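You operate a simulated robot arm through the tools that you are given. There is no shell and no other tool.

You run a simulated robot arm. Do the job below in one go: nothing can be reset, and whatever is moved stays where it is left.

Task
Wind the basket up and blow its left can dry on the rack.
Fine: stand it in the middle well, lower the air bar, then open the air valve; shut it once the drops are gone and swing the bar up. The other two stay in the basket. Set down upright: pink can. Where these are worked on the way, their far stop is far enough and under half their travel is too little: air bar, air valve of the drying rack.

It is judged by the outcome, as a careful person would: the job done as asked, and still so three seconds after it is handed in. It fails if anything else is knocked over, pushed out of place, dropped, spilled or broken.

Robot
A 7-joint arm with a two-finger parallel gripper, fixed in place. Base frame: the origin is on the floor under the middle of its stand, x ahead of it, y to its left, z up. Lengths are in cm, angles in rad, forces in N, time in s.
It reaches about 124.7 cm from its shoulder. Its first joint turns from -2.304 to 2.304 rad. Payload 3.91 kg.
Tool frame: the origin (TCP) lies between the finger pads and is the grasp point; the fingertips stand 3 cm ahead of it; z points along the fingers, y is the line along which they close. Largest opening 11 cm; finger width 2, thickness 1; the body of the gripper, 4.8 by 11.2 cm, starts 5.5 cm behind the TCP.
Orientation is told as [roll, pitch, yaw] about the base's x, y, z axes, in that order, counted from this pose: with the fingers straight down and closing along the base's y, the tool's x points along the base's -x, its y along +y and its z along -z.

Tools
- The arm moves only by the tool arm_command. Its argument "rows" is one flat list of numbers, 7 for each row, row after row: the finger opening in cm, from 0 to 11, then the shift along the tool's x, y, z in cm, then the turn, a rotation vector about the tool's x, y, z in rad. In form: [grip, dx, dy, dz, rx, ry, rz, grip, dx, dy, dz, rx, ry, rz, ...]. A call has 1 to 20 rows; each row shifts and turns the commanded pose from where the row before left it, along the tool's axes as they then stand. Each row takes 0.2 s and may step no farther than 5 cm and 0.15 rad from the row before; otherwise, or with a gripper value out of range, the whole call is refused. Where a pose cannot be reached the arm comes as near as it can. A force on the tool above 90 N (or 10 N above the force at the start of the call, whichever is more), or a blocked arm, ends the call early, and 0.2 s more pass. The fingers move at their own pace (about 10.8 cm/s each) and stop on an object; they squeeze with about 36 N. The grip force told is the motor's: it shows also when the fingers shut on nothing. Time passes only in rows, and 0.2 s behind the last, so rows that do not move let the fingers close. It gives the time, the measured TCP pose, the force on the tool (base axes), the opening and the grip force at its end, in the units of the frame above (readings bear some noise), with the torque about the TCP (base axes, N m) and any sound that the robot's microphone picked up.
- Cameras (640 x 400 px; columns grow to the right, rows downward): "scene" is fixed at [39.94, 65.18, 122.1]; the picture's right is [0.99, 0.15, 0.00], its down [-0.15, 0.98, -0.12] and it looks along [-0.02, 0.12, 0.99] (base axes); focal length 214 px, centre (320, 200). "wrist" rides on the gripper at [7.2, 1.7, -10.3] in the tool frame; the picture's right is [-0.23, 0.97, 0.00], its down [-0.76, -0.18, -0.62] and it looks along [-0.61, -0.14, 0.78] (tool axes); focal length 222 px, centre (320, 200). There is no depth. A picture from a camera that has moved, and an enlarged one, comes with that camera's place and axes in the base frame and with its lens.
- grab_frame(camera): a new picture of that camera. No time passes.
- zoom(camera, box): a new picture of the part [left, top, right, bottom] of that camera's present view, enlarged. No time passes.
- sign_off(): hands the job in; it is judged then, once.

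Nothing tells you positions but the pictures and the camera data. Unless the task says otherwise, let go and move clear before handing in.

The tools are called after "Emit:" as name(argument=value, ...) on one line, values as JSON. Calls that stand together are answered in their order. arm_command: Moves the arm, as the interface text tells. Its arguments: {"type":"object","properties":{"rows":{"type":"array","items":{"type":"number"}}},"required":["rows"]} The other tools are called the same way: grab_frame (camera) takes a picture; zoom (camera, box) takes an enlarged picture of a part of a camera's view; sign_off () hands the job in.

At the start:

```text
clock: 0.0
ee_pos: [36.3, 41.17, 149.86]
orientation: [0.002, 0.0, -0.001]
ft_force: [0.8, -0.5, 0.0]
torque: [0.0, -0.02, -0.02]
gripper_width: 11.0
gripper_force: 0.1
```

scene: 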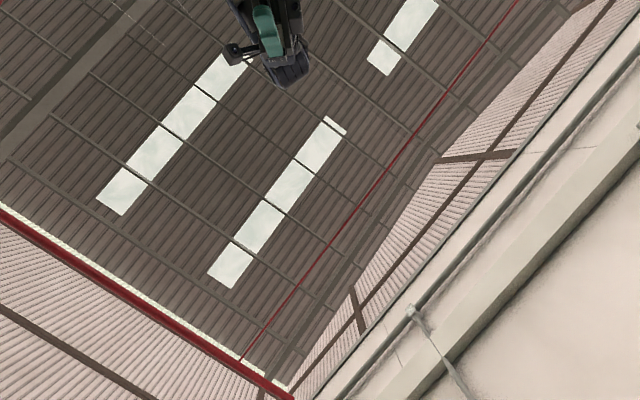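
wrist: 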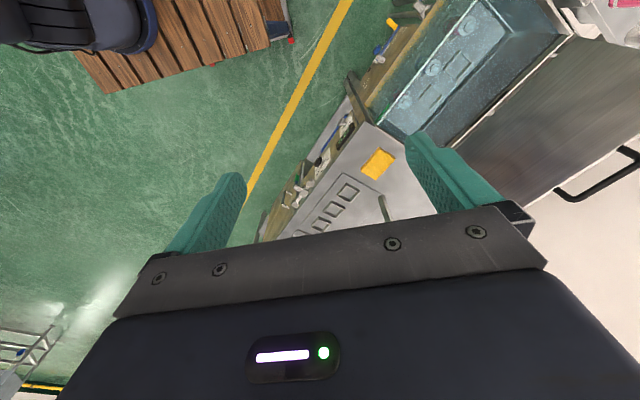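

The scene camera looks up at the ceiling and shows only the gripper, so the wrist camera has to do the work. I'll start by looking closely at the current wrist view.

Emit:
grab_frame(camera="wrist")

Emit:
zoom(camera="wrist", box=[240, 0, 640, 250])

Emit:
zoom(camera="wrist", box=[0, 0, 320, 200])

```text
taken
camera wrist: at [29.09, 42.87, 160.35], right [0.23, 0.97, 0.0], down [0.76, -0.18, 0.62], along [0.61, -0.14, -0.78], focal length 222 px, centre (320, 200)
```

wrist: 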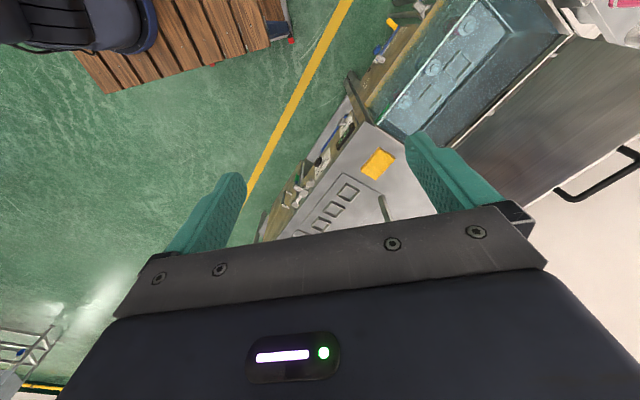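

```text
1.60 times, centred on (440, 125) of wrist
camera zoom: at [29.09, 42.87, 160.35], right [0.23, 0.97, 0.0], down [0.76, -0.18, 0.62], along [0.61, -0.14, -0.78], focal length 355 px, centre (128, 320)
```

zoom: 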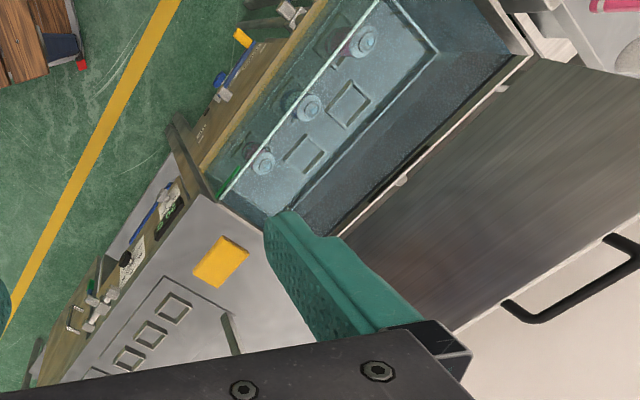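

```text
2.00 times, centred on (160, 100) of wrist
camera zoom: at [29.09, 42.87, 160.35], right [0.23, 0.97, 0.0], down [0.76, -0.18, 0.62], along [0.61, -0.14, -0.78], focal length 444 px, centre (640, 400)
```

zoom: 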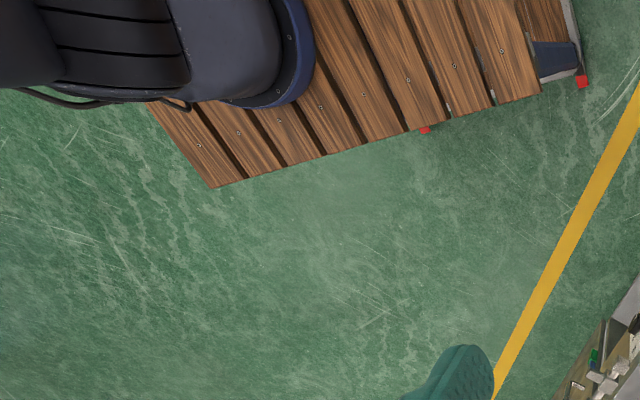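

I see a bench to the robot's left with a glass-fronted tank, a grey panel with square wells and some small handles, and a stainless surface further left. I'll turn the wrist toward +y for a better look, staying high.

Emit:
arm_command(rows=[11, 0, 0, 0, 0, 0, -0.15, 11, 0, 0, 0, 0, 0, -0.15, 11, 0, 0, 0, 0, 0, -0.15, 11, 0, 0, 0, 0, 0, -0.15, 11, 0, 0, 0, 0, 0, -0.15, 11, 0, 0, 0, 0, 0, -0.15])

Emit:
grab_frame(camera="wrist")

Emit:
grab_frame(camera="scene")

```text
clock: 1.4
ee_pos: [36.36, 41.15, 149.96]
orientation: [0.001, 0.001, 0.9]
ft_force: [0.4, 1.3, 0.2]
torque: [0.03, 0.03, -0.04]
gripper_width: 11.01
gripper_force: 0.1
```

```text
taken
camera wrist: at [30.56, 36.49, 160.36], right [-0.62, 0.78, 0.0], down [0.61, 0.49, 0.62], along [0.49, 0.39, -0.78], focal length 222 px, centre (320, 200)
```

wrist: 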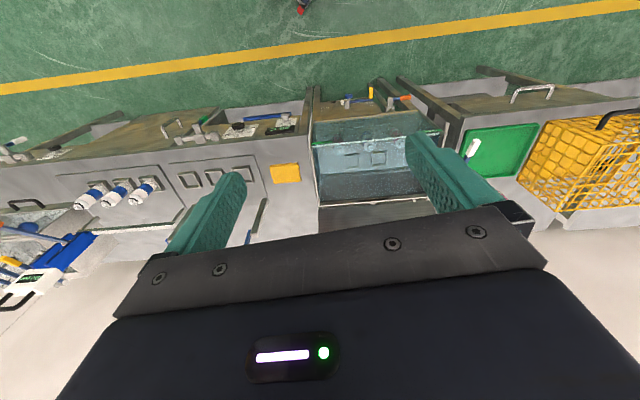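

```text
taken
```

scene: 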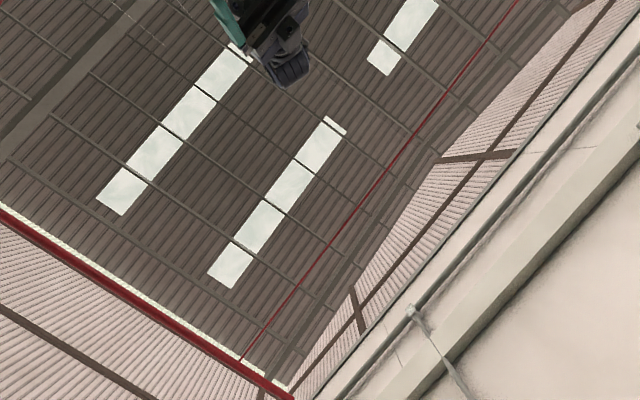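

Now the whole bench shows from edge to edge: nozzles and a panel on the left, the tank in the middle, and a green tray and yellow basket on the right. I'll zoom in on each part.

Emit:
zoom(camera="wrist", box=[0, 80, 240, 320])

Emit:
zoom(camera="wrist", box=[160, 70, 320, 250])

Emit:
zoom(camera="wrist", box=[300, 60, 460, 240])

Emit:
zoom(camera="wrist", box=[400, 50, 640, 250])

```text
1.67 times, centred on (120, 200) of wrist
camera zoom: at [30.56, 36.49, 160.36], right [-0.62, 0.78, 0.0], down [0.61, 0.49, 0.62], along [0.49, 0.39, -0.78], focal length 370 px, centre (653, 200)
```

zoom: 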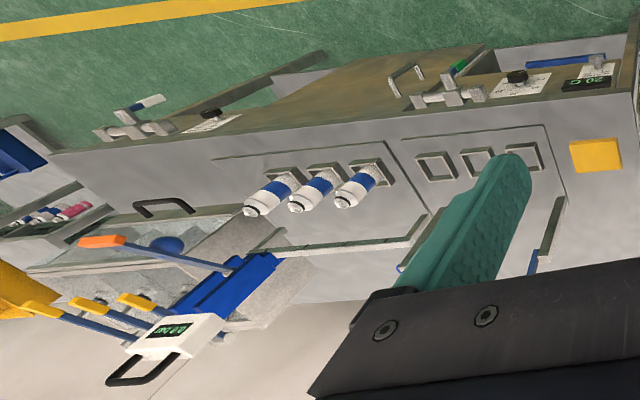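

```text
2.22 times, centred on (240, 160) of wrist
camera zoom: at [30.56, 36.49, 160.36], right [-0.62, 0.78, 0.0], down [0.61, 0.49, 0.62], along [0.49, 0.39, -0.78], focal length 494 px, centre (498, 289)
```

zoom: 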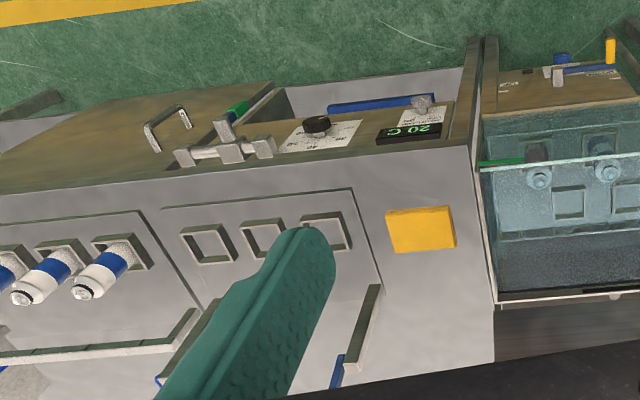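

```text
2.22 times, centred on (380, 150) of wrist
camera zoom: at [30.56, 36.49, 160.36], right [-0.62, 0.78, 0.0], down [0.61, 0.49, 0.62], along [0.49, 0.39, -0.78], focal length 494 px, centre (187, 311)
```

zoom: 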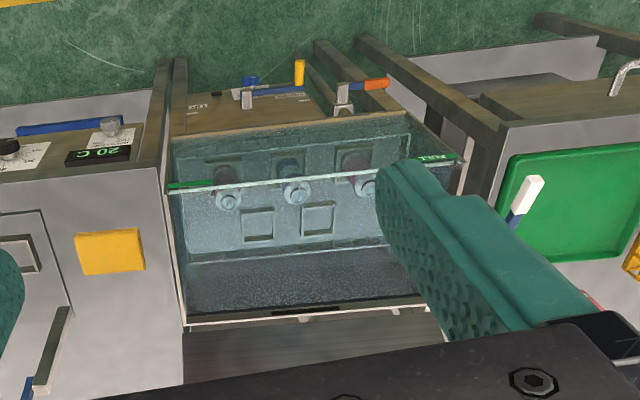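

```text
2.00 times, centred on (520, 150) of wrist
camera zoom: at [30.56, 36.49, 160.36], right [-0.62, 0.78, 0.0], down [0.61, 0.49, 0.62], along [0.49, 0.39, -0.78], focal length 444 px, centre (-80, 300)
```

zoom: 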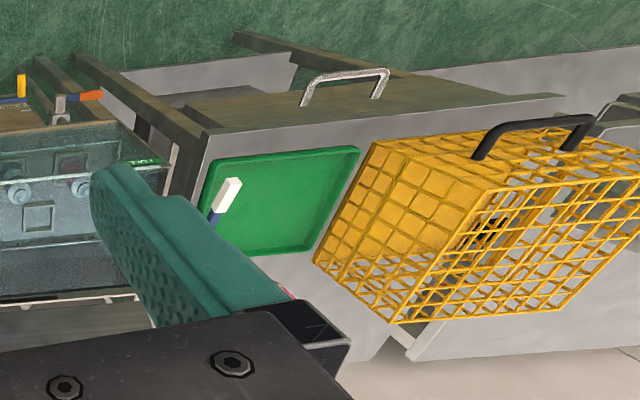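

Picture-up runs toward the robot here, so the view is upside down: the tank with three cans is about at (48, 74), and the station with three empty wells is right of it, near (75, 50). I'll shift the camera left along the bench to get parallax on the tank.

Emit:
arm_command(rows=[11, 0, 4, 0, 0, 0, -0.05, 11, 0, 4, 0, 0, 0, 0, 11, 0, 4, 0, 0, 0, 0, 11, 0, 4, 0, 0, 0, 0, 11, 0, 4, 0, 0, 0, 0])

Emit:
grab_frame(camera="wrist")

Emit:
zoom(camera="wrist", box=[160, 50, 320, 150])

Emit:
zoom(camera="wrist", box=[240, 60, 400, 220])

```text
clock: 2.6
ee_pos: [20.3, 53.0, 150.18]
orientation: [-0.002, -0.001, 0.95]
ft_force: [0.8, -0.2, 0.8]
torque: [0.05, 0.03, -0.03]
gripper_width: 11.0
gripper_force: 0.0
```

```text
taken
camera wrist: at [14.75, 48.23, 160.59], right [-0.66, 0.75, 0.0], down [0.59, 0.52, 0.62], along [0.47, 0.41, -0.78], focal length 222 px, centre (320, 200)
```

wrist: 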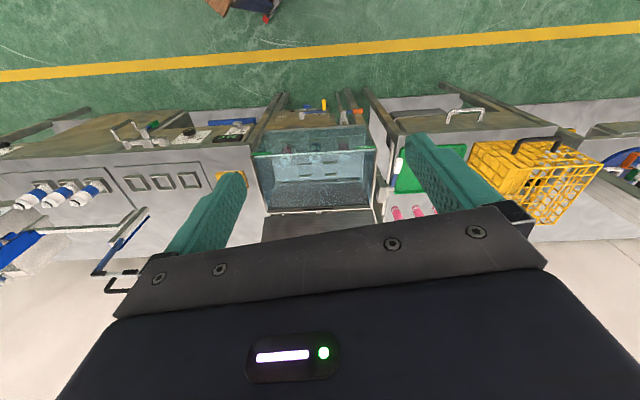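

```text
4.00 times, centred on (240, 100) of wrist
camera zoom: at [14.75, 48.23, 160.59], right [-0.66, 0.75, 0.0], down [0.59, 0.52, 0.62], along [0.47, 0.41, -0.78], focal length 888 px, centre (640, 600)
```

zoom: 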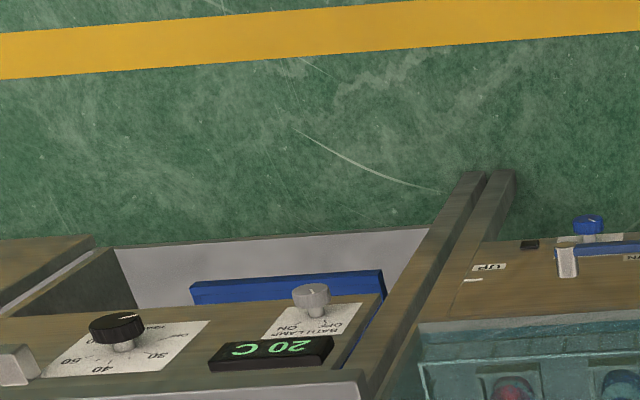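

```text
2.50 times, centred on (320, 140) of wrist
camera zoom: at [14.75, 48.23, 160.59], right [-0.66, 0.75, 0.0], down [0.59, 0.52, 0.62], along [0.47, 0.41, -0.78], focal length 555 px, centre (320, 350)
```

zoom: 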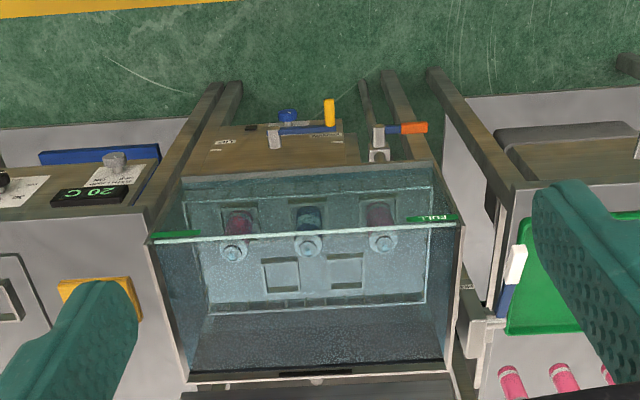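

The basket in the tank holds three cans, and the front of the tank has a crank with UP/DOWN labels and an orange lever. The bench runs at about 45° to the base axes. Next I'll move right along it to look at the station with wells, which should be the drying rack.

Emit:
arm_command(rows=[11, 0, 0, 0, 0, 0, 0.085, 11, 0, 0, 0, 0, 0, 0.08, 11, 0.2, -4.8, 0, 0, 0, 0, 11, 0.2, -4.8, 0, 0, 0, 0, 11, 0.2, -4.8, 0, 0, 0, 0, 11, 0.2, -4.8, 0, 0, 0, 0, 11, 0.2, -4.8, 0, 0, 0, 0, 11, 0.2, -4.8, 0, 0, 0, 0, 11, 0.2, -4.8, 0, 0, 0, 0, 11, 0.2, -4.8, 0, 0, 0, 0, 11, 0.2, -4.8, 0, 0, 0, 0])

Emit:
grab_frame(camera="wrist")

Emit:
zoom(camera="wrist", box=[160, 50, 400, 220])

Emit:
zoom(camera="wrist", box=[0, 60, 240, 260])

Emit:
zoom(camera="wrist", box=[380, 50, 640, 240])

```text
clock: 5.0
ee_pos: [49.41, 20.9, 150.09]
orientation: [0.001, -0.001, 0.785]
ft_force: [-1.4, -0.1, 1.2]
torque: [0.01, -0.04, 0.02]
gripper_width: 10.98
gripper_force: 0.0
```

```text
taken
camera wrist: at [43.07, 16.97, 160.54], right [-0.53, 0.85, 0.0], down [0.66, 0.41, 0.62], along [0.53, 0.33, -0.78], focal length 222 px, centre (320, 200)
```

wrist: 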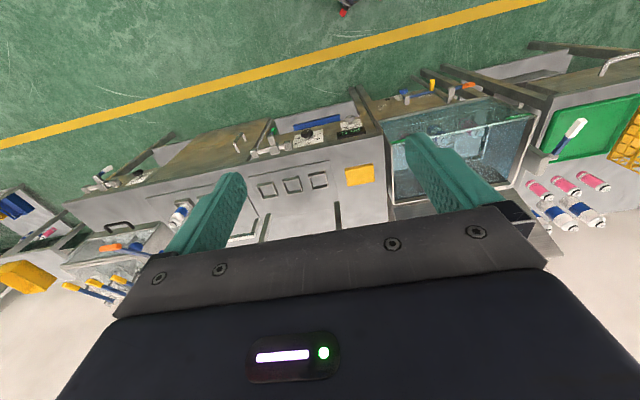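

```text
2.35 times, centred on (280, 135) of wrist
camera zoom: at [43.07, 16.97, 160.54], right [-0.53, 0.85, 0.0], down [0.66, 0.41, 0.62], along [0.53, 0.33, -0.78], focal length 523 px, centre (414, 353)
```

zoom: 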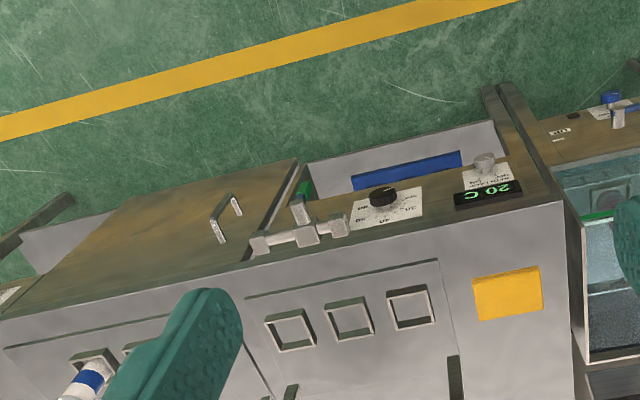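

```text
2.00 times, centred on (120, 160) of wrist
camera zoom: at [43.07, 16.97, 160.54], right [-0.53, 0.85, 0.0], down [0.66, 0.41, 0.62], along [0.53, 0.33, -0.78], focal length 444 px, centre (720, 280)
```

zoom: 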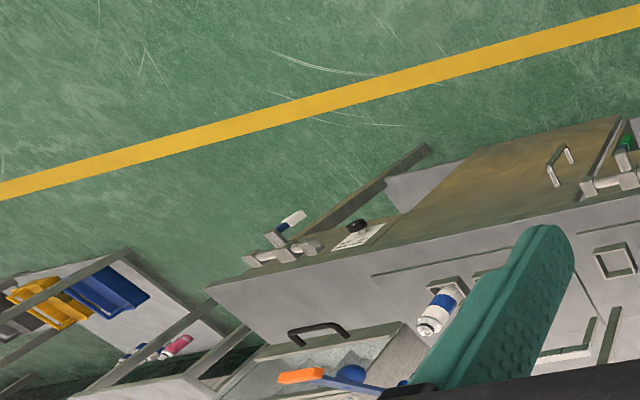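

```text
2.11 times, centred on (510, 145) of wrist
camera zoom: at [43.07, 16.97, 160.54], right [-0.53, 0.85, 0.0], down [0.66, 0.41, 0.62], along [0.53, 0.33, -0.78], focal length 468 px, centre (-80, 316)
```

zoom: 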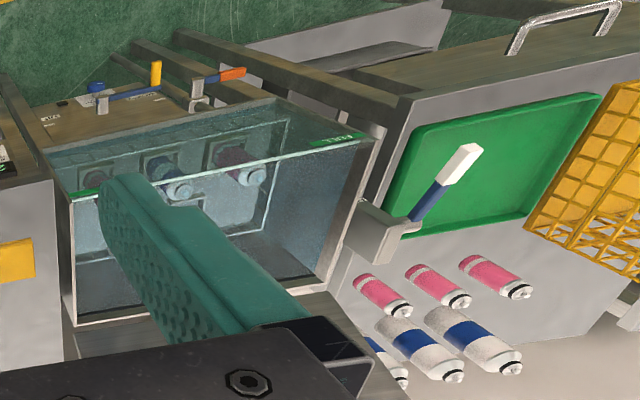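

The middle station has three empty wells, a green-handled valve, a dial and a display; the station to its right has wells with blue-banded cans. I'll move forward at this height to see what stands behind the empty wells.

Emit:
arm_command(rows=[11, -5, 0, 0, 0, 0, 0, 11, -5, 0, 0, 0, 0, 0, 11, -5, 0, 0, 0, 0, 0, 11, -5, 0, 0, 0, 0, 0])

Emit:
grab_frame(camera="wrist")

Emit:
zoom(camera="wrist", box=[160, 20, 400, 220])

Emit:
zoom(camera="wrist", box=[0, 60, 240, 260])

```text
clock: 6.0
ee_pos: [63.39, 35.14, 150.2]
orientation: [0.001, -0.003, 0.786]
ft_force: [-1.4, -1.0, 1.7]
torque: [0.04, -0.09, -0.02]
gripper_width: 10.97
gripper_force: 0.2
```

```text
taken
camera wrist: at [57.18, 31.33, 160.5], right [-0.53, 0.85, 0.0], down [0.66, 0.41, 0.62], along [0.53, 0.33, -0.78], focal length 222 px, centre (320, 200)
```

wrist: 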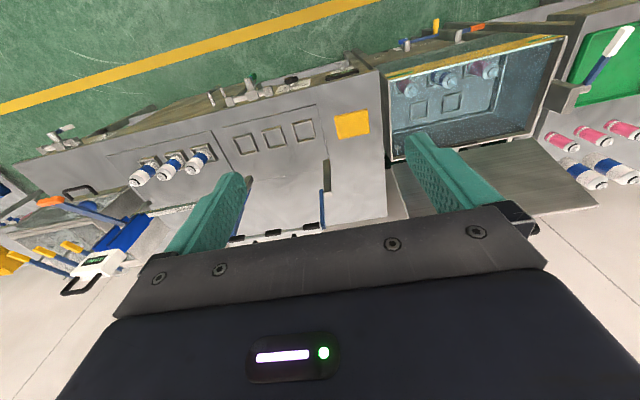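

```text
2.00 times, centred on (280, 120) of wrist
camera zoom: at [57.18, 31.33, 160.5], right [-0.53, 0.85, 0.0], down [0.66, 0.41, 0.62], along [0.53, 0.33, -0.78], focal length 444 px, centre (400, 360)
```

zoom: 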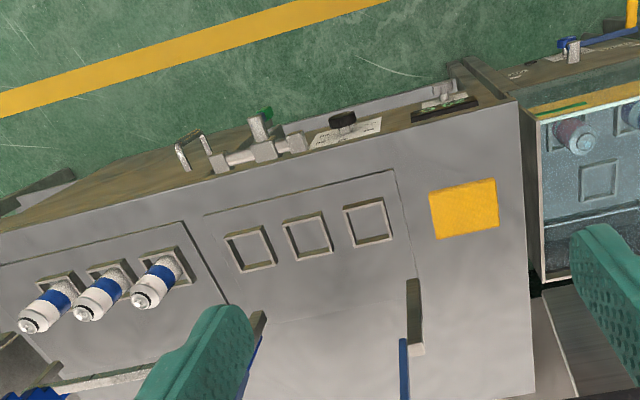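

```text
2.00 times, centred on (120, 160) of wrist
camera zoom: at [57.18, 31.33, 160.5], right [-0.53, 0.85, 0.0], down [0.66, 0.41, 0.62], along [0.53, 0.33, -0.78], focal length 444 px, centre (720, 280)
```

zoom: 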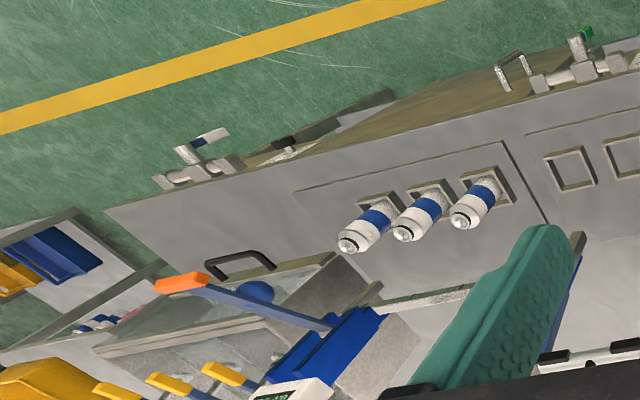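

I have a first map: the middle empty well is near (92, 34, 87.5) with 10.8 cm spacing along the 45° bench, and the crank hub is near (46, 64, 55) on the tank's front face. The green valve is near (84, 22, 83). I'll go down in front of the tank to see the crank closely.

Emit:
arm_command(rows=[11, 2.3, 3.9, 0, 0, 0, 0, 11, 2.3, 3.9, 0, 0, 0, 0, 11, 2.3, 3.9, 0, 0, 0, 0, 11, 2.3, 3.9, 0, 0, 0, 0, 11, 2.3, 3.9, 0, 0, 0, 0, 11, 2.3, 3.9, 0, 0, 0, 0, 11, 2.3, 3.9, 0, 0, 0, 0, 11, 2.3, 3.9, 0, 0, 0, 0, 11, 2.3, 3.9, 0, 0, 0, 0, 11, 0, 0, 5, 0, 0, 0, 11, 0, 0, 5, 0, 0, 0, 11, 0, 0, 5, 0, 0, 0, 11, 0, 0, 5, 0, 0, 0, 11, 0, 0, 5, 0, 0, 0, 11, 0, 0, 5, 0, 0, 0])

Emit:
grab_frame(camera="wrist")

Emit:
zoom(camera="wrist", box=[200, 0, 440, 150])

Emit:
zoom(camera="wrist", box=[200, 100, 440, 250])

```text
clock: 9.2
ee_pos: [24.41, 45.56, 119.91]
orientation: [0.001, -0.001, 0.786]
ft_force: [-0.1, 0.0, 0.1]
torque: [0.0, -0.06, -0.03]
gripper_width: 10.99
gripper_force: 0.1
```

```text
taken
camera wrist: at [18.04, 41.64, 130.34], right [-0.53, 0.85, 0.0], down [0.66, 0.41, 0.62], along [0.53, 0.33, -0.78], focal length 222 px, centre (320, 200)
```

wrist: 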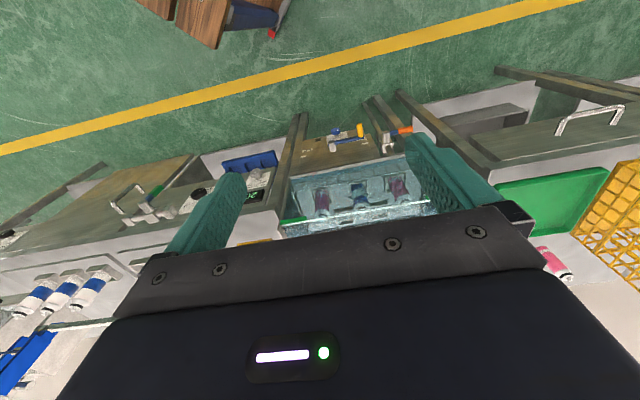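

```text
2.67 times, centred on (320, 75) of wrist
camera zoom: at [18.04, 41.64, 130.34], right [-0.53, 0.85, 0.0], down [0.66, 0.41, 0.62], along [0.53, 0.33, -0.78], focal length 592 px, centre (320, 533)
```

zoom: 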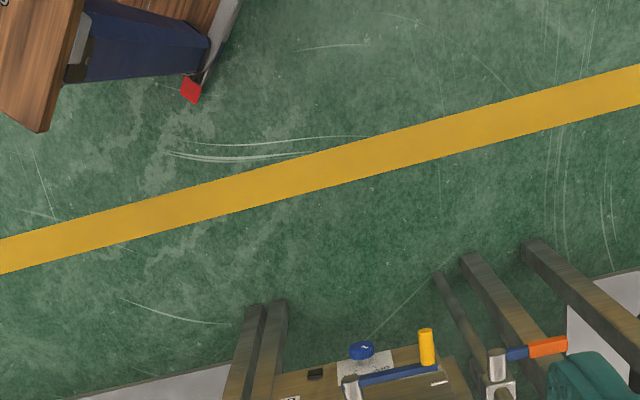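

```text
2.67 times, centred on (320, 175) of wrist
camera zoom: at [18.04, 41.64, 130.34], right [-0.53, 0.85, 0.0], down [0.66, 0.41, 0.62], along [0.53, 0.33, -0.78], focal length 592 px, centre (320, 267)
```

zoom: 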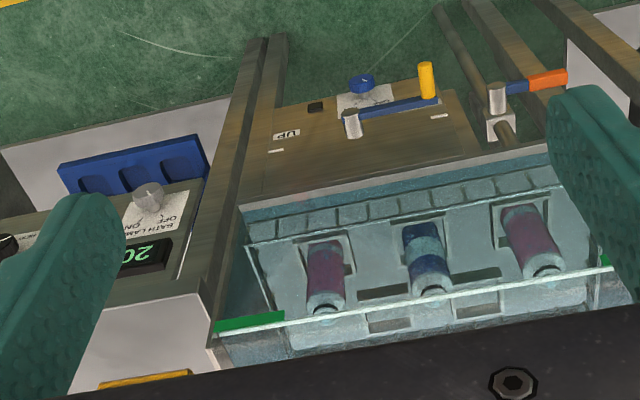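

The basket holds pink, blue and pink cans, and the robot's left one is pink. I'll go lower to see the crank panel face-on.

Emit:
arm_command(rows=[11, 0, 0, 5, 0, 0, 0, 11, 0, 0, 5, 0, 0, 0, 11, 0, 0, 5, 0, 0, 0, 11, 0, 0, 5, 0, 0, 0, 11, 0, 0, 5, 0, 0, 0, 11, 0, 0, 5, 0, 0, 0])

Emit:
grab_frame(camera="wrist")

Emit:
zoom(camera="wrist", box=[220, 50, 460, 200])

Emit:
zoom(camera="wrist", box=[280, 110, 400, 185])

```text
clock: 10.6
ee_pos: [23.89, 45.42, 89.74]
orientation: [0.0, 0.0, 0.785]
ft_force: [-0.3, 0.4, 0.0]
torque: [0.05, 0.02, 0.02]
gripper_width: 11.0
gripper_force: 0.0
```

```text
taken
camera wrist: at [17.44, 41.53, 100.22], right [-0.53, 0.85, 0.0], down [0.66, 0.41, 0.62], along [0.53, 0.33, -0.78], focal length 222 px, centre (320, 200)
```

wrist: 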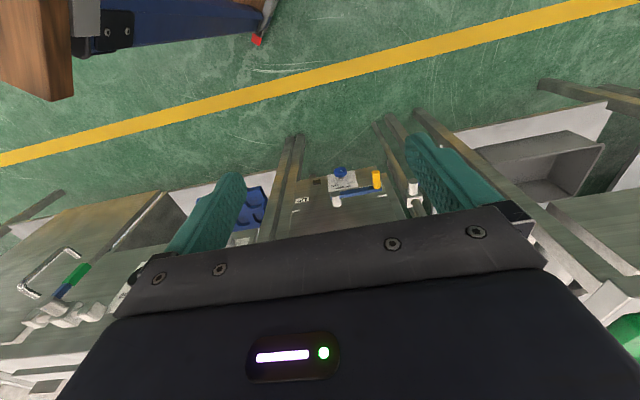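

```text
2.67 times, centred on (340, 125) of wrist
camera zoom: at [17.44, 41.53, 100.22], right [-0.53, 0.85, 0.0], down [0.66, 0.41, 0.62], along [0.53, 0.33, -0.78], focal length 592 px, centre (267, 400)
```

zoom: 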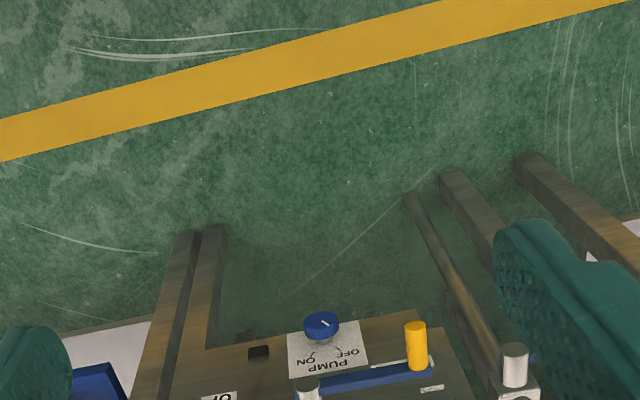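

```text
5.33 times, centred on (340, 148) of wrist
camera zoom: at [17.44, 41.53, 100.22], right [-0.53, 0.85, 0.0], down [0.66, 0.41, 0.62], along [0.53, 0.33, -0.78], focal length 1185 px, centre (213, 480)
```

zoom: 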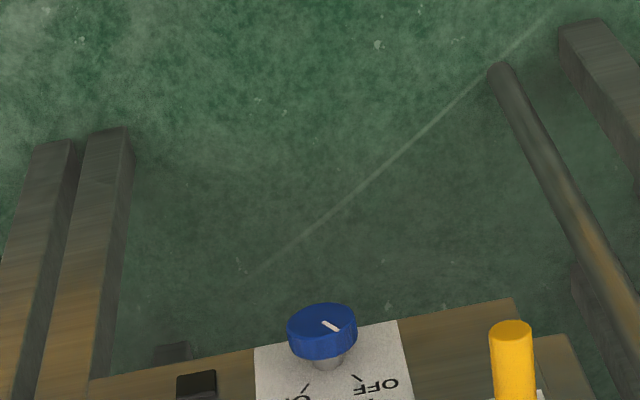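

The blue knob is a pump switch. The crank with the yellow handle is just below it in this view, so I'll zoom in on that.

Emit:
zoom(camera="wrist", box=[270, 150, 430, 250])

Emit:
zoom(camera="wrist", box=[0, 200, 200, 400])

```text
4.00 times, centred on (350, 200) of wrist
camera zoom: at [17.44, 41.53, 100.22], right [-0.53, 0.85, 0.0], down [0.66, 0.41, 0.62], along [0.53, 0.33, -0.78], focal length 888 px, centre (200, 200)
```

zoom: 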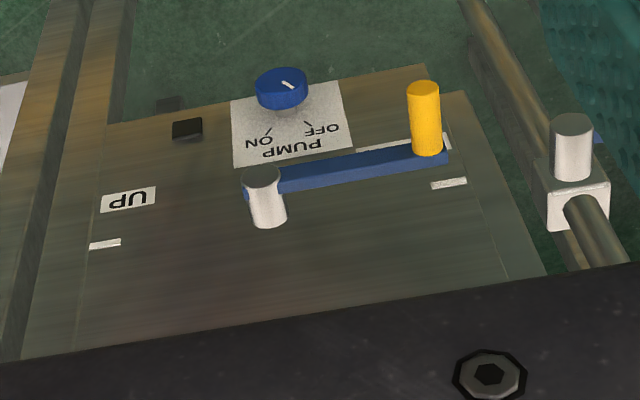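

```text
2.00 times, centred on (100, 300) of wrist
camera zoom: at [17.44, 41.53, 100.22], right [-0.53, 0.85, 0.0], down [0.66, 0.41, 0.62], along [0.53, 0.33, -0.78], focal length 444 px, centre (760, 0)
```

zoom: 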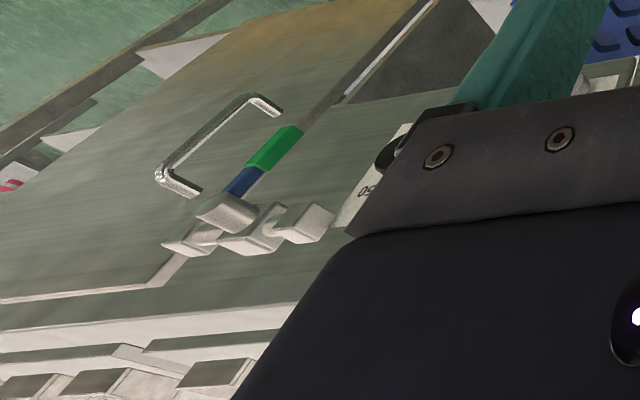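

The crank pivots near u≈13, z≈55 on the tank front (u is along the bench to the left, n is away from the robot). Its yellow peg is now at the left, at DOWN, and the UP mark is half a turn away over the top. I'll pitch the fingers forward to line up with the peg and look again.

Emit:
arm_command(rows=[8, -1.18, 0.75, 3.15, 0, -0.143, 0, 5, -0.72, 0.75, 3.29, 0, -0.143, 0, 5, -0.24, 0.75, 3.35, 0, -0.143, 0, 5, 0.24, 0.75, 3.35, 0, -0.143, 0, 5, 0.71, 0.75, 3.29, 0, -0.143, 0, 5, 1.17, 0.75, 3.15, 0, -0.143, 0])

Emit:
grab_frame(camera="wrist")

```text
clock: 12.0
ee_pos: [26.09, 53.59, 71.27]
orientation: [-0.002, -0.863, 0.783]
ft_force: [0.5, 0.9, -0.3]
torque: [-0.01, 0.1, 0.08]
gripper_width: 5.01
gripper_force: 0.2
```

```text
taken
camera wrist: at [16.14, 46.02, 72.61], right [-0.58, 0.79, 0.17], down [0.14, -0.11, 0.98], along [0.8, 0.6, -0.05], focal length 222 px, centre (320, 200)
```

wrist: 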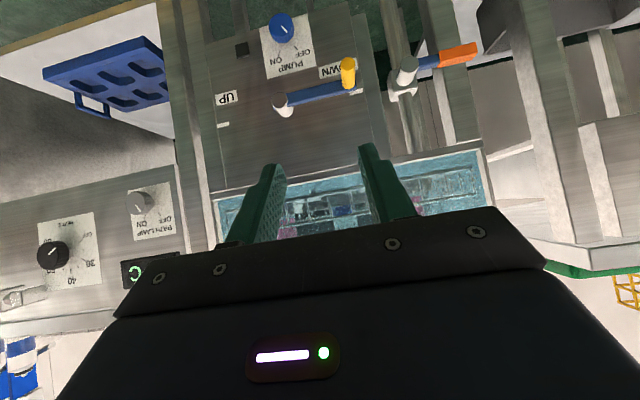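

Now the view is straight onto the panel: UP is on the right, DOWN on the left, with the peg beside DOWN and the orange drain-type lever further left. I'll zoom in to measure.

Emit:
zoom(camera="wrist", box=[200, 0, 440, 150])

Emit:
zoom(camera="wrist", box=[200, 130, 520, 260])

```text
2.67 times, centred on (320, 75) of wrist
camera zoom: at [16.14, 46.02, 72.61], right [-0.58, 0.79, 0.17], down [0.14, -0.11, 0.98], along [0.8, 0.6, -0.05], focal length 592 px, centre (320, 533)
```

zoom: 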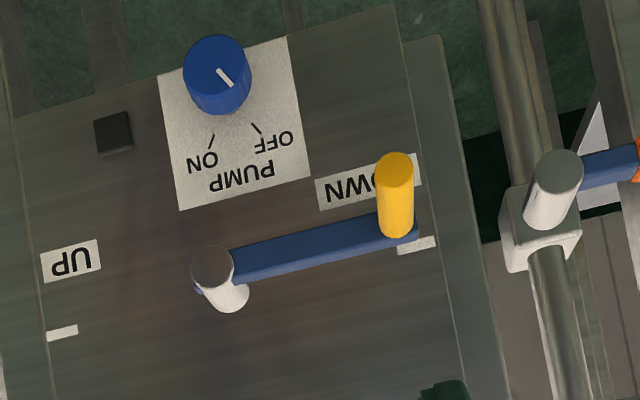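

```text
2.00 times, centred on (360, 195) of wrist
camera zoom: at [16.14, 46.02, 72.61], right [-0.58, 0.79, 0.17], down [0.14, -0.11, 0.98], along [0.8, 0.6, -0.05], focal length 444 px, centre (240, 210)
```

zoom: 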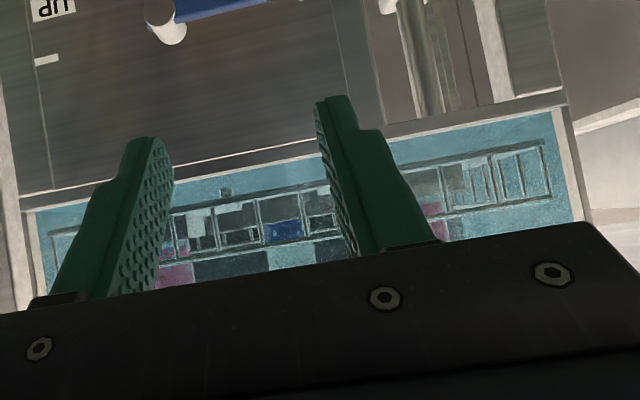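

The measurements agree between views: crank axis at u≈13.1, z≈55.2, and the peg at u≈23.55, about 1.8 cm thick, spanning n≈72–77. I'll finish pitching the fingers to horizontal in front of the peg, roll the closing line by −45°, and look again.

Emit:
arm_command(rows=[5, 1.7, 0.82, 2.95, 0, -0.1416, 0, 5, 2.1, 0.82, 2.68, 0, -0.1416, 0, 5, 2.455, 0.82, 2.36, 0, -0.1416, 0, 5, 2.765, 0.82, 1.99, 0, -0.1416, 0, 5, 3.017, 0.82, 1.58, 0, -0.1416, 0, 5, 0, 0, 0, 0, 0, -0.131, 5, 0, 0, 0, 0, 0, -0.131, 5, 0, 0, 0, 0, 0, -0.131, 5, 0, 0, 0, 0, 0, -0.131, 5, 0, 0, 0, 0, 0, -0.131, 5, 0, 0, 0, 0, 0, -0.131])

Emit:
grab_frame(camera="wrist")

Emit:
zoom(camera="wrist", box=[200, 20, 440, 220])

```text
clock: 14.4
ee_pos: [27.06, 60.46, 54.91]
orientation: [-1.563, -0.781, 2.351]
ft_force: [0.7, -0.4, -0.6]
torque: [-0.01, 0.0, 0.05]
gripper_width: 4.99
gripper_force: 0.1
```

```text
taken
camera wrist: at [22.53, 50.41, 48.83], right [-0.6, 0.6, -0.53], down [-0.73, -0.14, 0.67], along [0.32, 0.79, 0.52], focal length 222 px, centre (320, 200)
```

wrist: 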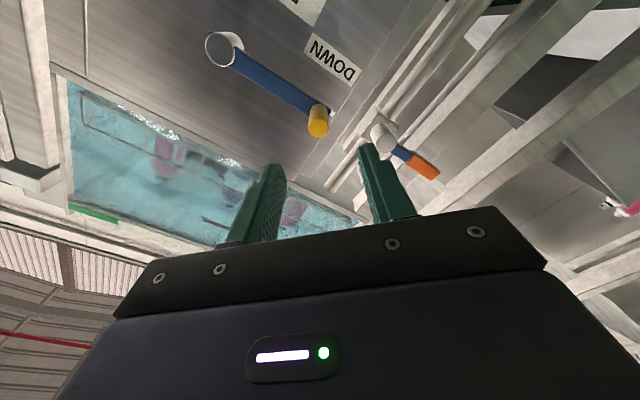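

```text
2.00 times, centred on (320, 120) of wrist
camera zoom: at [22.53, 50.41, 48.83], right [-0.6, 0.6, -0.53], down [-0.73, -0.14, 0.67], along [0.32, 0.79, 0.52], focal length 444 px, centre (320, 360)
```

zoom: 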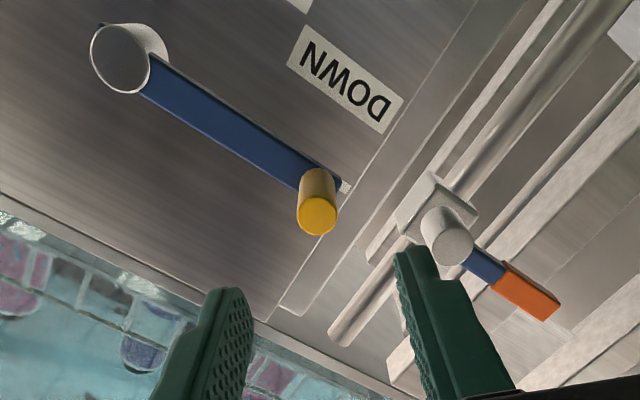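

The TCP is about 10 cm in front of the peg and lined up within 3 mm. I'll move forward and grip it.

Emit:
arm_command(rows=[5, -0.17, -0.17, 3.5, 0, 0, 0, 5, 0, 0, 3.5, 0, 0, 0, 5, 0, 0, 3.5, 0, 0, 0, 0, 0, 0, 0, 0, 0, 0, 0, 0, 0, 0, 0, 0, 0])

Emit:
zoom(camera="wrist", box=[200, 20, 440, 220])

```text
clock: 15.6
ee_pos: [34.54, 68.0, 54.98]
orientation: [-1.565, -0.784, 2.351]
ft_force: [6.6, -19.9, 19.6]
torque: [0.38, -0.65, -0.28]
gripper_width: 1.84
gripper_force: 44.6
```

```text
2.00 times, centred on (320, 120) of wrist
camera zoom: at [30.0, 57.93, 48.95], right [-0.6, 0.6, -0.53], down [-0.73, -0.14, 0.67], along [0.32, 0.79, 0.53], focal length 444 px, centre (320, 360)
```

zoom: 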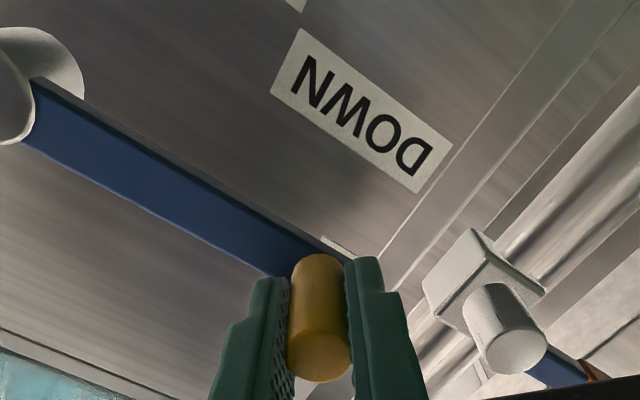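

The peg is held at 1.84 cm and only a small sideways force shows. Now I'll wind the crank over the top toward UP, turning the wrist with it.

Emit:
arm_command(rows=[0, -1.065, -1.35, 0, 0, 0, 0.0785, 0, -0.964, -1.327, 0, 0, 0, 0.0785, 0, -0.857, -1.398, 0, 0, 0, 0.0785, 0, -0.745, -1.461, 0, 0, 0, 0.0785, 0, -0.628, -1.515, 0, 0, 0, 0.0785])

Emit:
grab_frame(camera="wrist")

```text
clock: 16.8
ee_pos: [36.63, 65.93, 62.72]
orientation: [-1.564, -1.178, 2.352]
ft_force: [-21.4, 18.4, 13.2]
torque: [-0.08, 0.13, -1.07]
gripper_width: 1.85
gripper_force: 45.6
```

```text
taken
camera wrist: at [30.15, 57.74, 55.5], right [-0.7, 0.7, -0.16], down [-0.53, -0.35, 0.77], along [0.48, 0.63, 0.61], focal length 222 px, centre (320, 200)
```

wrist: 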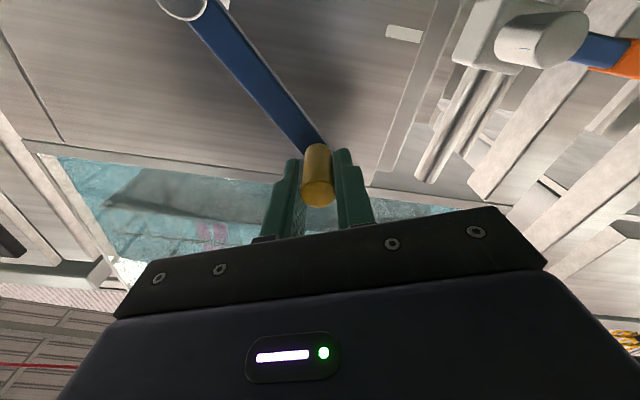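

The crank is a quarter of the way over and the motion is smooth, with a slight radial mismatch that I'll trim. I'll continue winding.

Emit:
arm_command(rows=[0, -0.707, -1.48, 0, 0, 0, 0.0785, 0, -0.383, -1.595, 0, 0, 0, 0.0785, 0, -0.257, -1.62, 0, 0, 0, 0.0785, 0, -0.129, -1.635, 0, 0, 0, 0.0785, 0, 0, -1.64, 0, 0, 0, 0.0785])

```text
clock: 18.0
ee_pos: [41.86, 60.58, 65.86]
orientation: [-0.377, -1.563, 1.159]
ft_force: [-8.6, 1.5, 7.6]
torque: [0.16, -0.48, 0.95]
gripper_width: 1.86
gripper_force: 44.6
```

At the top now, with forces under 10 N. I'll carry on down toward the UP mark.

Emit:
arm_command(rows=[0, 0.129, -1.635, 0, 0, 0, 0.0785, 0, 0.257, -1.62, 0, 0, 0, 0.0785, 0, 0.383, -1.595, 0, 0, 0, 0.0785, 0, 0.507, -1.56, 0, 0, 0, 0.0785, 0, 0.628, -1.515, 0, 0, 0, 0.0785])

Emit:
grab_frame(camera="wrist")

```text
clock: 19.2
ee_pos: [47.12, 55.22, 62.96]
orientation: [1.556, -1.18, -0.777]
ft_force: [7.9, 0.1, 16.5]
torque: [0.75, -0.66, 0.61]
gripper_width: 1.84
gripper_force: 44.9
```

```text
taken
camera wrist: at [36.68, 51.16, 57.03], right [-0.57, 0.58, 0.58], down [-0.12, -0.76, 0.64], along [0.81, 0.3, 0.5], focal length 222 px, centre (320, 200)
```

wrist: 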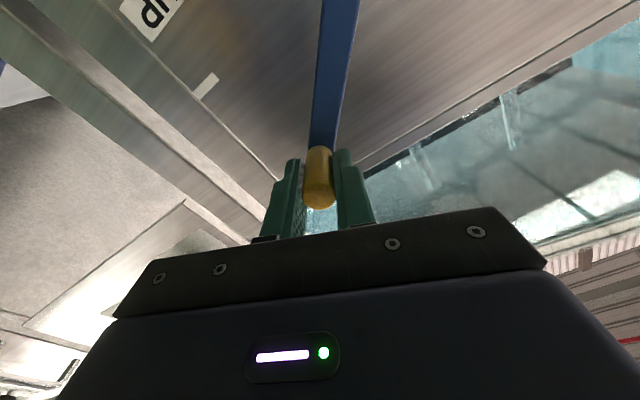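

Three quarters of the way, and the basket can be seen rising through the glass. I'll finish the turn to the UP mark.

Emit:
arm_command(rows=[0, 0.745, -1.461, 0, 0, 0, 0.0785, 0, 0.857, -1.398, 0, 0, 0, 0.0785, 0, 0.964, -1.327, 0, 0, 0, 0.0785, 0, 1.065, -1.247, 0, 0, 0, 0.0785, 0, 1.16, -1.16, 0, 0, 0, 0.0785, 0, 0.4, -0.4, 0, 0, 0, 0])

Emit:
grab_frame(camera="wrist")

```text
clock: 20.6
ee_pos: [49.21, 53.23, 54.9]
orientation: [1.562, -0.784, -0.78]
ft_force: [9.2, -3.1, 8.4]
torque: [0.97, -0.65, 0.69]
gripper_width: 1.82
gripper_force: 45.2
```

```text
taken
camera wrist: at [37.47, 50.41, 51.02], right [-0.37, 0.37, 0.85], down [0.03, -0.91, 0.41], along [0.93, 0.18, 0.32], focal length 222 px, centre (320, 200)
```

wrist: 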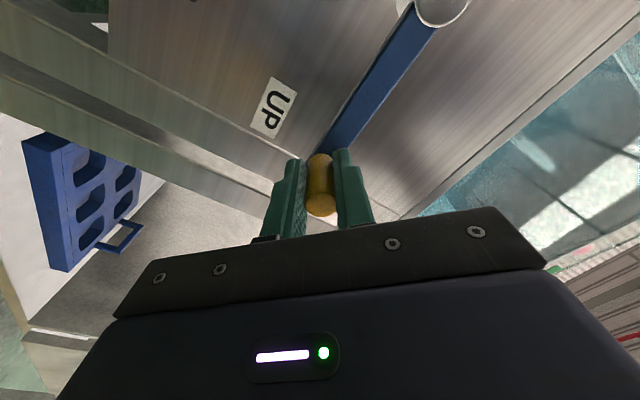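

The crank arm now lies along the UP mark. I'll nudge slightly further to check whether this is the stop.

Emit:
arm_command(rows=[0, 0.35, -0.35, 0, 0, 0, 0, 0, 0.2, -0.2, 0, 0, 0, 0])

Emit:
zoom(camera="wrist", box=[200, 0, 480, 220])

```text
clock: 21.2
ee_pos: [49.02, 53.48, 54.34]
orientation: [1.576, -0.783, -0.787]
ft_force: [-6.3, 20.4, 72.1]
torque: [-0.55, 0.19, -0.55]
gripper_width: 1.83
gripper_force: 44.7
```

```text
1.82 times, centred on (340, 110) of wrist
camera zoom: at [37.32, 50.67, 50.6], right [-0.38, 0.37, 0.85], down [0.03, -0.91, 0.41], along [0.93, 0.18, 0.33], focal length 404 px, centre (284, 364)
```

zoom: 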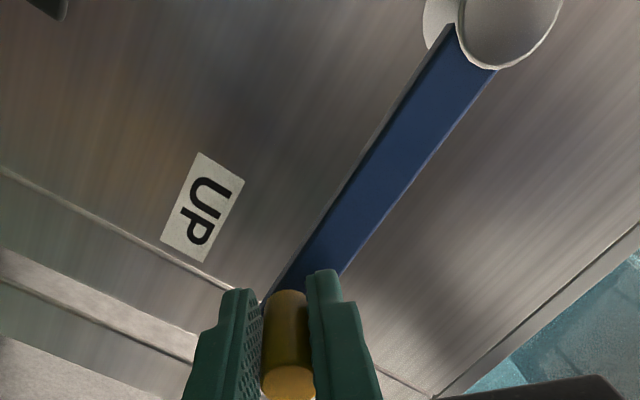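

The force jumped to 72 N, so the crank is at its far stop. I'll ease off, open the fingers, and back straight out to check it stays up.

Emit:
arm_command(rows=[0, -0.35, 0.35, 0, 0, 0, 0, 4.5, 0, 0, 0, 0, 0, 0, 4.5, 0, 0, 0, 0, 0, 0, 4.5, 0, 0, -3, 0, 0, 0, 4.5, 0, 0, -4, 0, 0, 0, 4.5, 0, 0, -4, 0, 0, 0])

Emit:
grab_frame(camera="wrist")

```text
clock: 22.6
ee_pos: [41.69, 45.82, 54.68]
orientation: [1.573, -0.785, -0.789]
ft_force: [0.1, -0.4, 0.1]
torque: [-0.01, -0.02, 0.0]
gripper_width: 4.49
gripper_force: 0.1
```

```text
taken
camera wrist: at [29.98, 43.06, 50.92], right [-0.37, 0.37, 0.85], down [0.03, -0.91, 0.41], along [0.93, 0.18, 0.33], focal length 222 px, centre (320, 200)
```

wrist: 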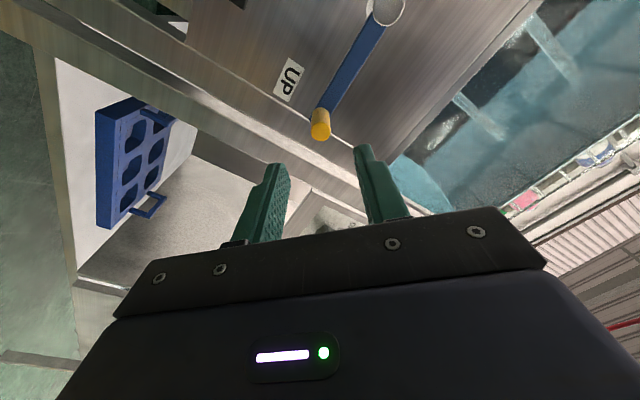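

The crank stays at UP and the cans now show at the top of the tank. I'll turn the fingers back down while rising, then look at the basket from above.

Emit:
arm_command(rows=[4.5, 0, 0, 0, 0, 0, -0.131, 4.5, 0, 0, 0, 0, 0, -0.131, 4.5, 0, 0, 0, 0, 0, -0.131, 4.5, 0, 0, 0, 0, 0, -0.131, 4.5, 0, 0, 0, 0, 0, -0.131, 4.5, 0, 0, 0, 0, 0, -0.131, 4.5, -3.66, 1.1, -1.08, 0, 0.143, 0, 4.5, -3.47, 1.1, -1.59, 0, 0.143, 0, 4.5, -3.205, 1.1, -2.07, 0, 0.143, 0, 4.5, -2.88, 1.1, -2.5, 0, 0.143, 0, 4.5, -2.49, 1.1, -2.89, 0, 0.143, 0, 4.5, -2.06, 1.1, -3.21, 0, 0.143, 0, 4.5, -1.58, 1.1, -3.47, 0, 0.143, 0, 4.5, -1.07, 1.1, -3.66, 0, 0.143, 0, 4.5, -0.53, 1.1, -3.78, 0, 0.143, 0, 4.5, 0.01, 1.1, -3.82, 0, 0.143, 0, 4.5, 0.55, 1.1, -3.78, 0, 0.141, 0])

Emit:
grab_frame(camera="wrist")

```text
clock: 26.2
ee_pos: [24.16, 45.84, 94.91]
orientation: [-0.002, 0.006, 0.795]
ft_force: [7.6, -1.2, 0.0]
torque: [0.1, 0.62, 0.0]
gripper_width: 4.5
gripper_force: 0.0
```

```text
taken
camera wrist: at [17.92, 42.0, 105.48], right [-0.53, 0.84, 0.0], down [0.66, 0.42, 0.62], along [0.52, 0.33, -0.79], focal length 222 px, centre (320, 200)
```

wrist: 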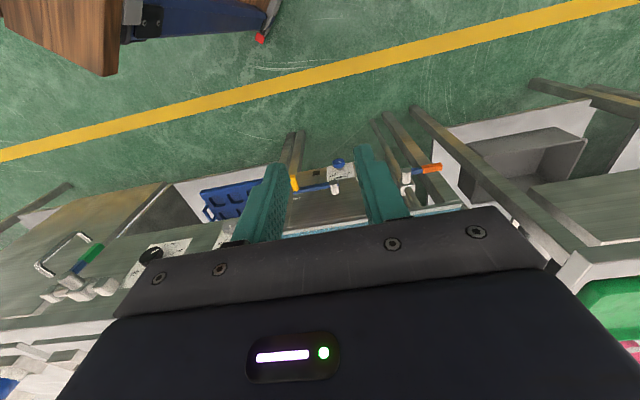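

The arm is clear. I'll rise and move forward over the tank to see the raised basket and cans.

Emit:
arm_command(rows=[11, 0, 0, -5, 0, 0, 0, 11, 0, 0, -5, 0, 0, 0, 11, 0, 0, -5, 0, 0, 0, 11, 0, 0, -5, 0, 0, 0, 11, 0, 0, -5, 0, 0, 0, 11, 0, 0, -5, 0, 0, 0, 11, 0, 0, -5, 0, 0, 0, 11, -4, 1.5, 0, 0, 0, 0, 11, -4, 1.5, 0, 0, 0, 0, 11, -4, 1.5, 0, 0, 0, 0, 11, -4, 1.5, 0, 0, 0, 0, 11, -4, 1.5, 0, 0, 0, 0])

Emit:
grab_frame(camera="wrist")

Emit:
zoom(camera="wrist", box=[220, 80, 460, 230])

```text
clock: 28.8
ee_pos: [33.56, 65.59, 129.56]
orientation: [-0.002, 0.004, 0.785]
ft_force: [-0.8, -0.7, 1.4]
torque: [0.04, -0.03, -0.04]
gripper_width: 11.0
gripper_force: 0.0
```

```text
taken
camera wrist: at [27.22, 61.78, 140.05], right [-0.53, 0.85, 0.0], down [0.67, 0.42, 0.62], along [0.53, 0.33, -0.78], focal length 222 px, centre (320, 200)
```

wrist: 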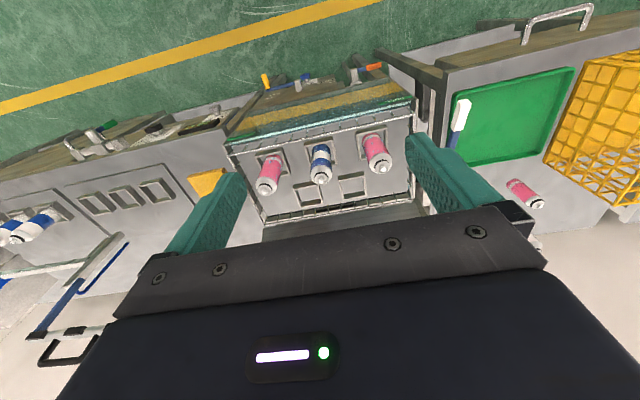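

```text
2.67 times, centred on (340, 155) of wrist
camera zoom: at [27.22, 61.78, 140.05], right [-0.53, 0.85, 0.0], down [0.67, 0.42, 0.62], along [0.53, 0.33, -0.78], focal length 592 px, centre (267, 320)
```

zoom: 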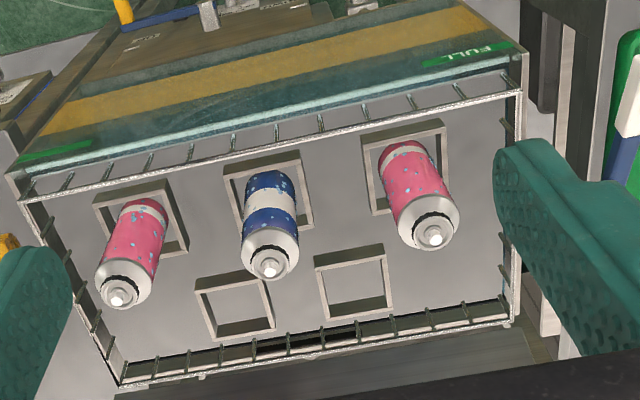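

The raised basket shows two pink cans and a blue one, all wet; the robot's left can is the pink one at picture right. I'll move forward 12 cm for a second view to triangulate heights.

Emit:
arm_command(rows=[11, -4, 0.5, 0, 0, 0, 0, 11, -4, 0.5, 0, 0, 0, 0, 11, -4, 0.5, 0, 0, 0, 0, 11, 0, 0, 0, 0, 0, 0])

Emit:
grab_frame(camera="wrist")

Emit:
zoom(camera="wrist", box=[220, 40, 460, 190])

Emit:
zoom(camera="wrist", box=[0, 100, 240, 340])

```text
clock: 29.8
ee_pos: [40.7, 74.86, 129.7]
orientation: [-0.001, 0.004, 0.786]
ft_force: [-0.3, -0.2, 0.3]
torque: [0.0, 0.0, -0.01]
gripper_width: 11.02
gripper_force: 0.2
```

```text
taken
camera wrist: at [34.46, 71.13, 140.23], right [-0.53, 0.85, 0.0], down [0.67, 0.42, 0.62], along [0.53, 0.32, -0.78], focal length 222 px, centre (320, 200)
```

wrist: 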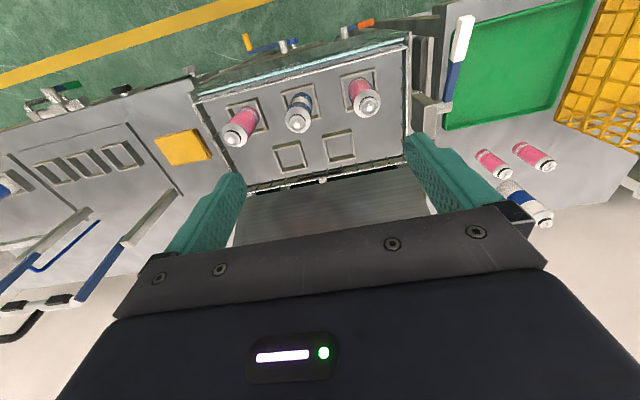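

```text
2.67 times, centred on (340, 115) of wrist
camera zoom: at [34.46, 71.13, 140.23], right [-0.53, 0.85, 0.0], down [0.67, 0.42, 0.62], along [0.53, 0.32, -0.78], focal length 592 px, centre (267, 427)
```

zoom: 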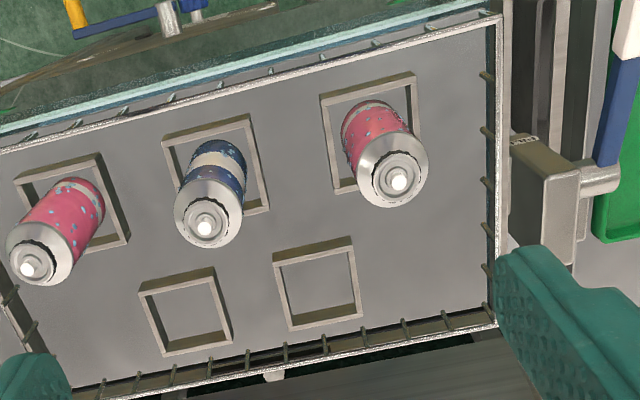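

```text
1.67 times, centred on (120, 220) of wrist
camera zoom: at [34.46, 71.13, 140.23], right [-0.53, 0.85, 0.0], down [0.67, 0.42, 0.62], along [0.53, 0.32, -0.78], focal length 370 px, centre (653, 167)
```

zoom: 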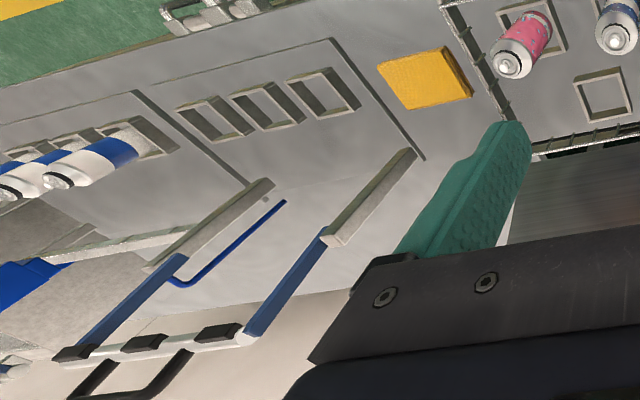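

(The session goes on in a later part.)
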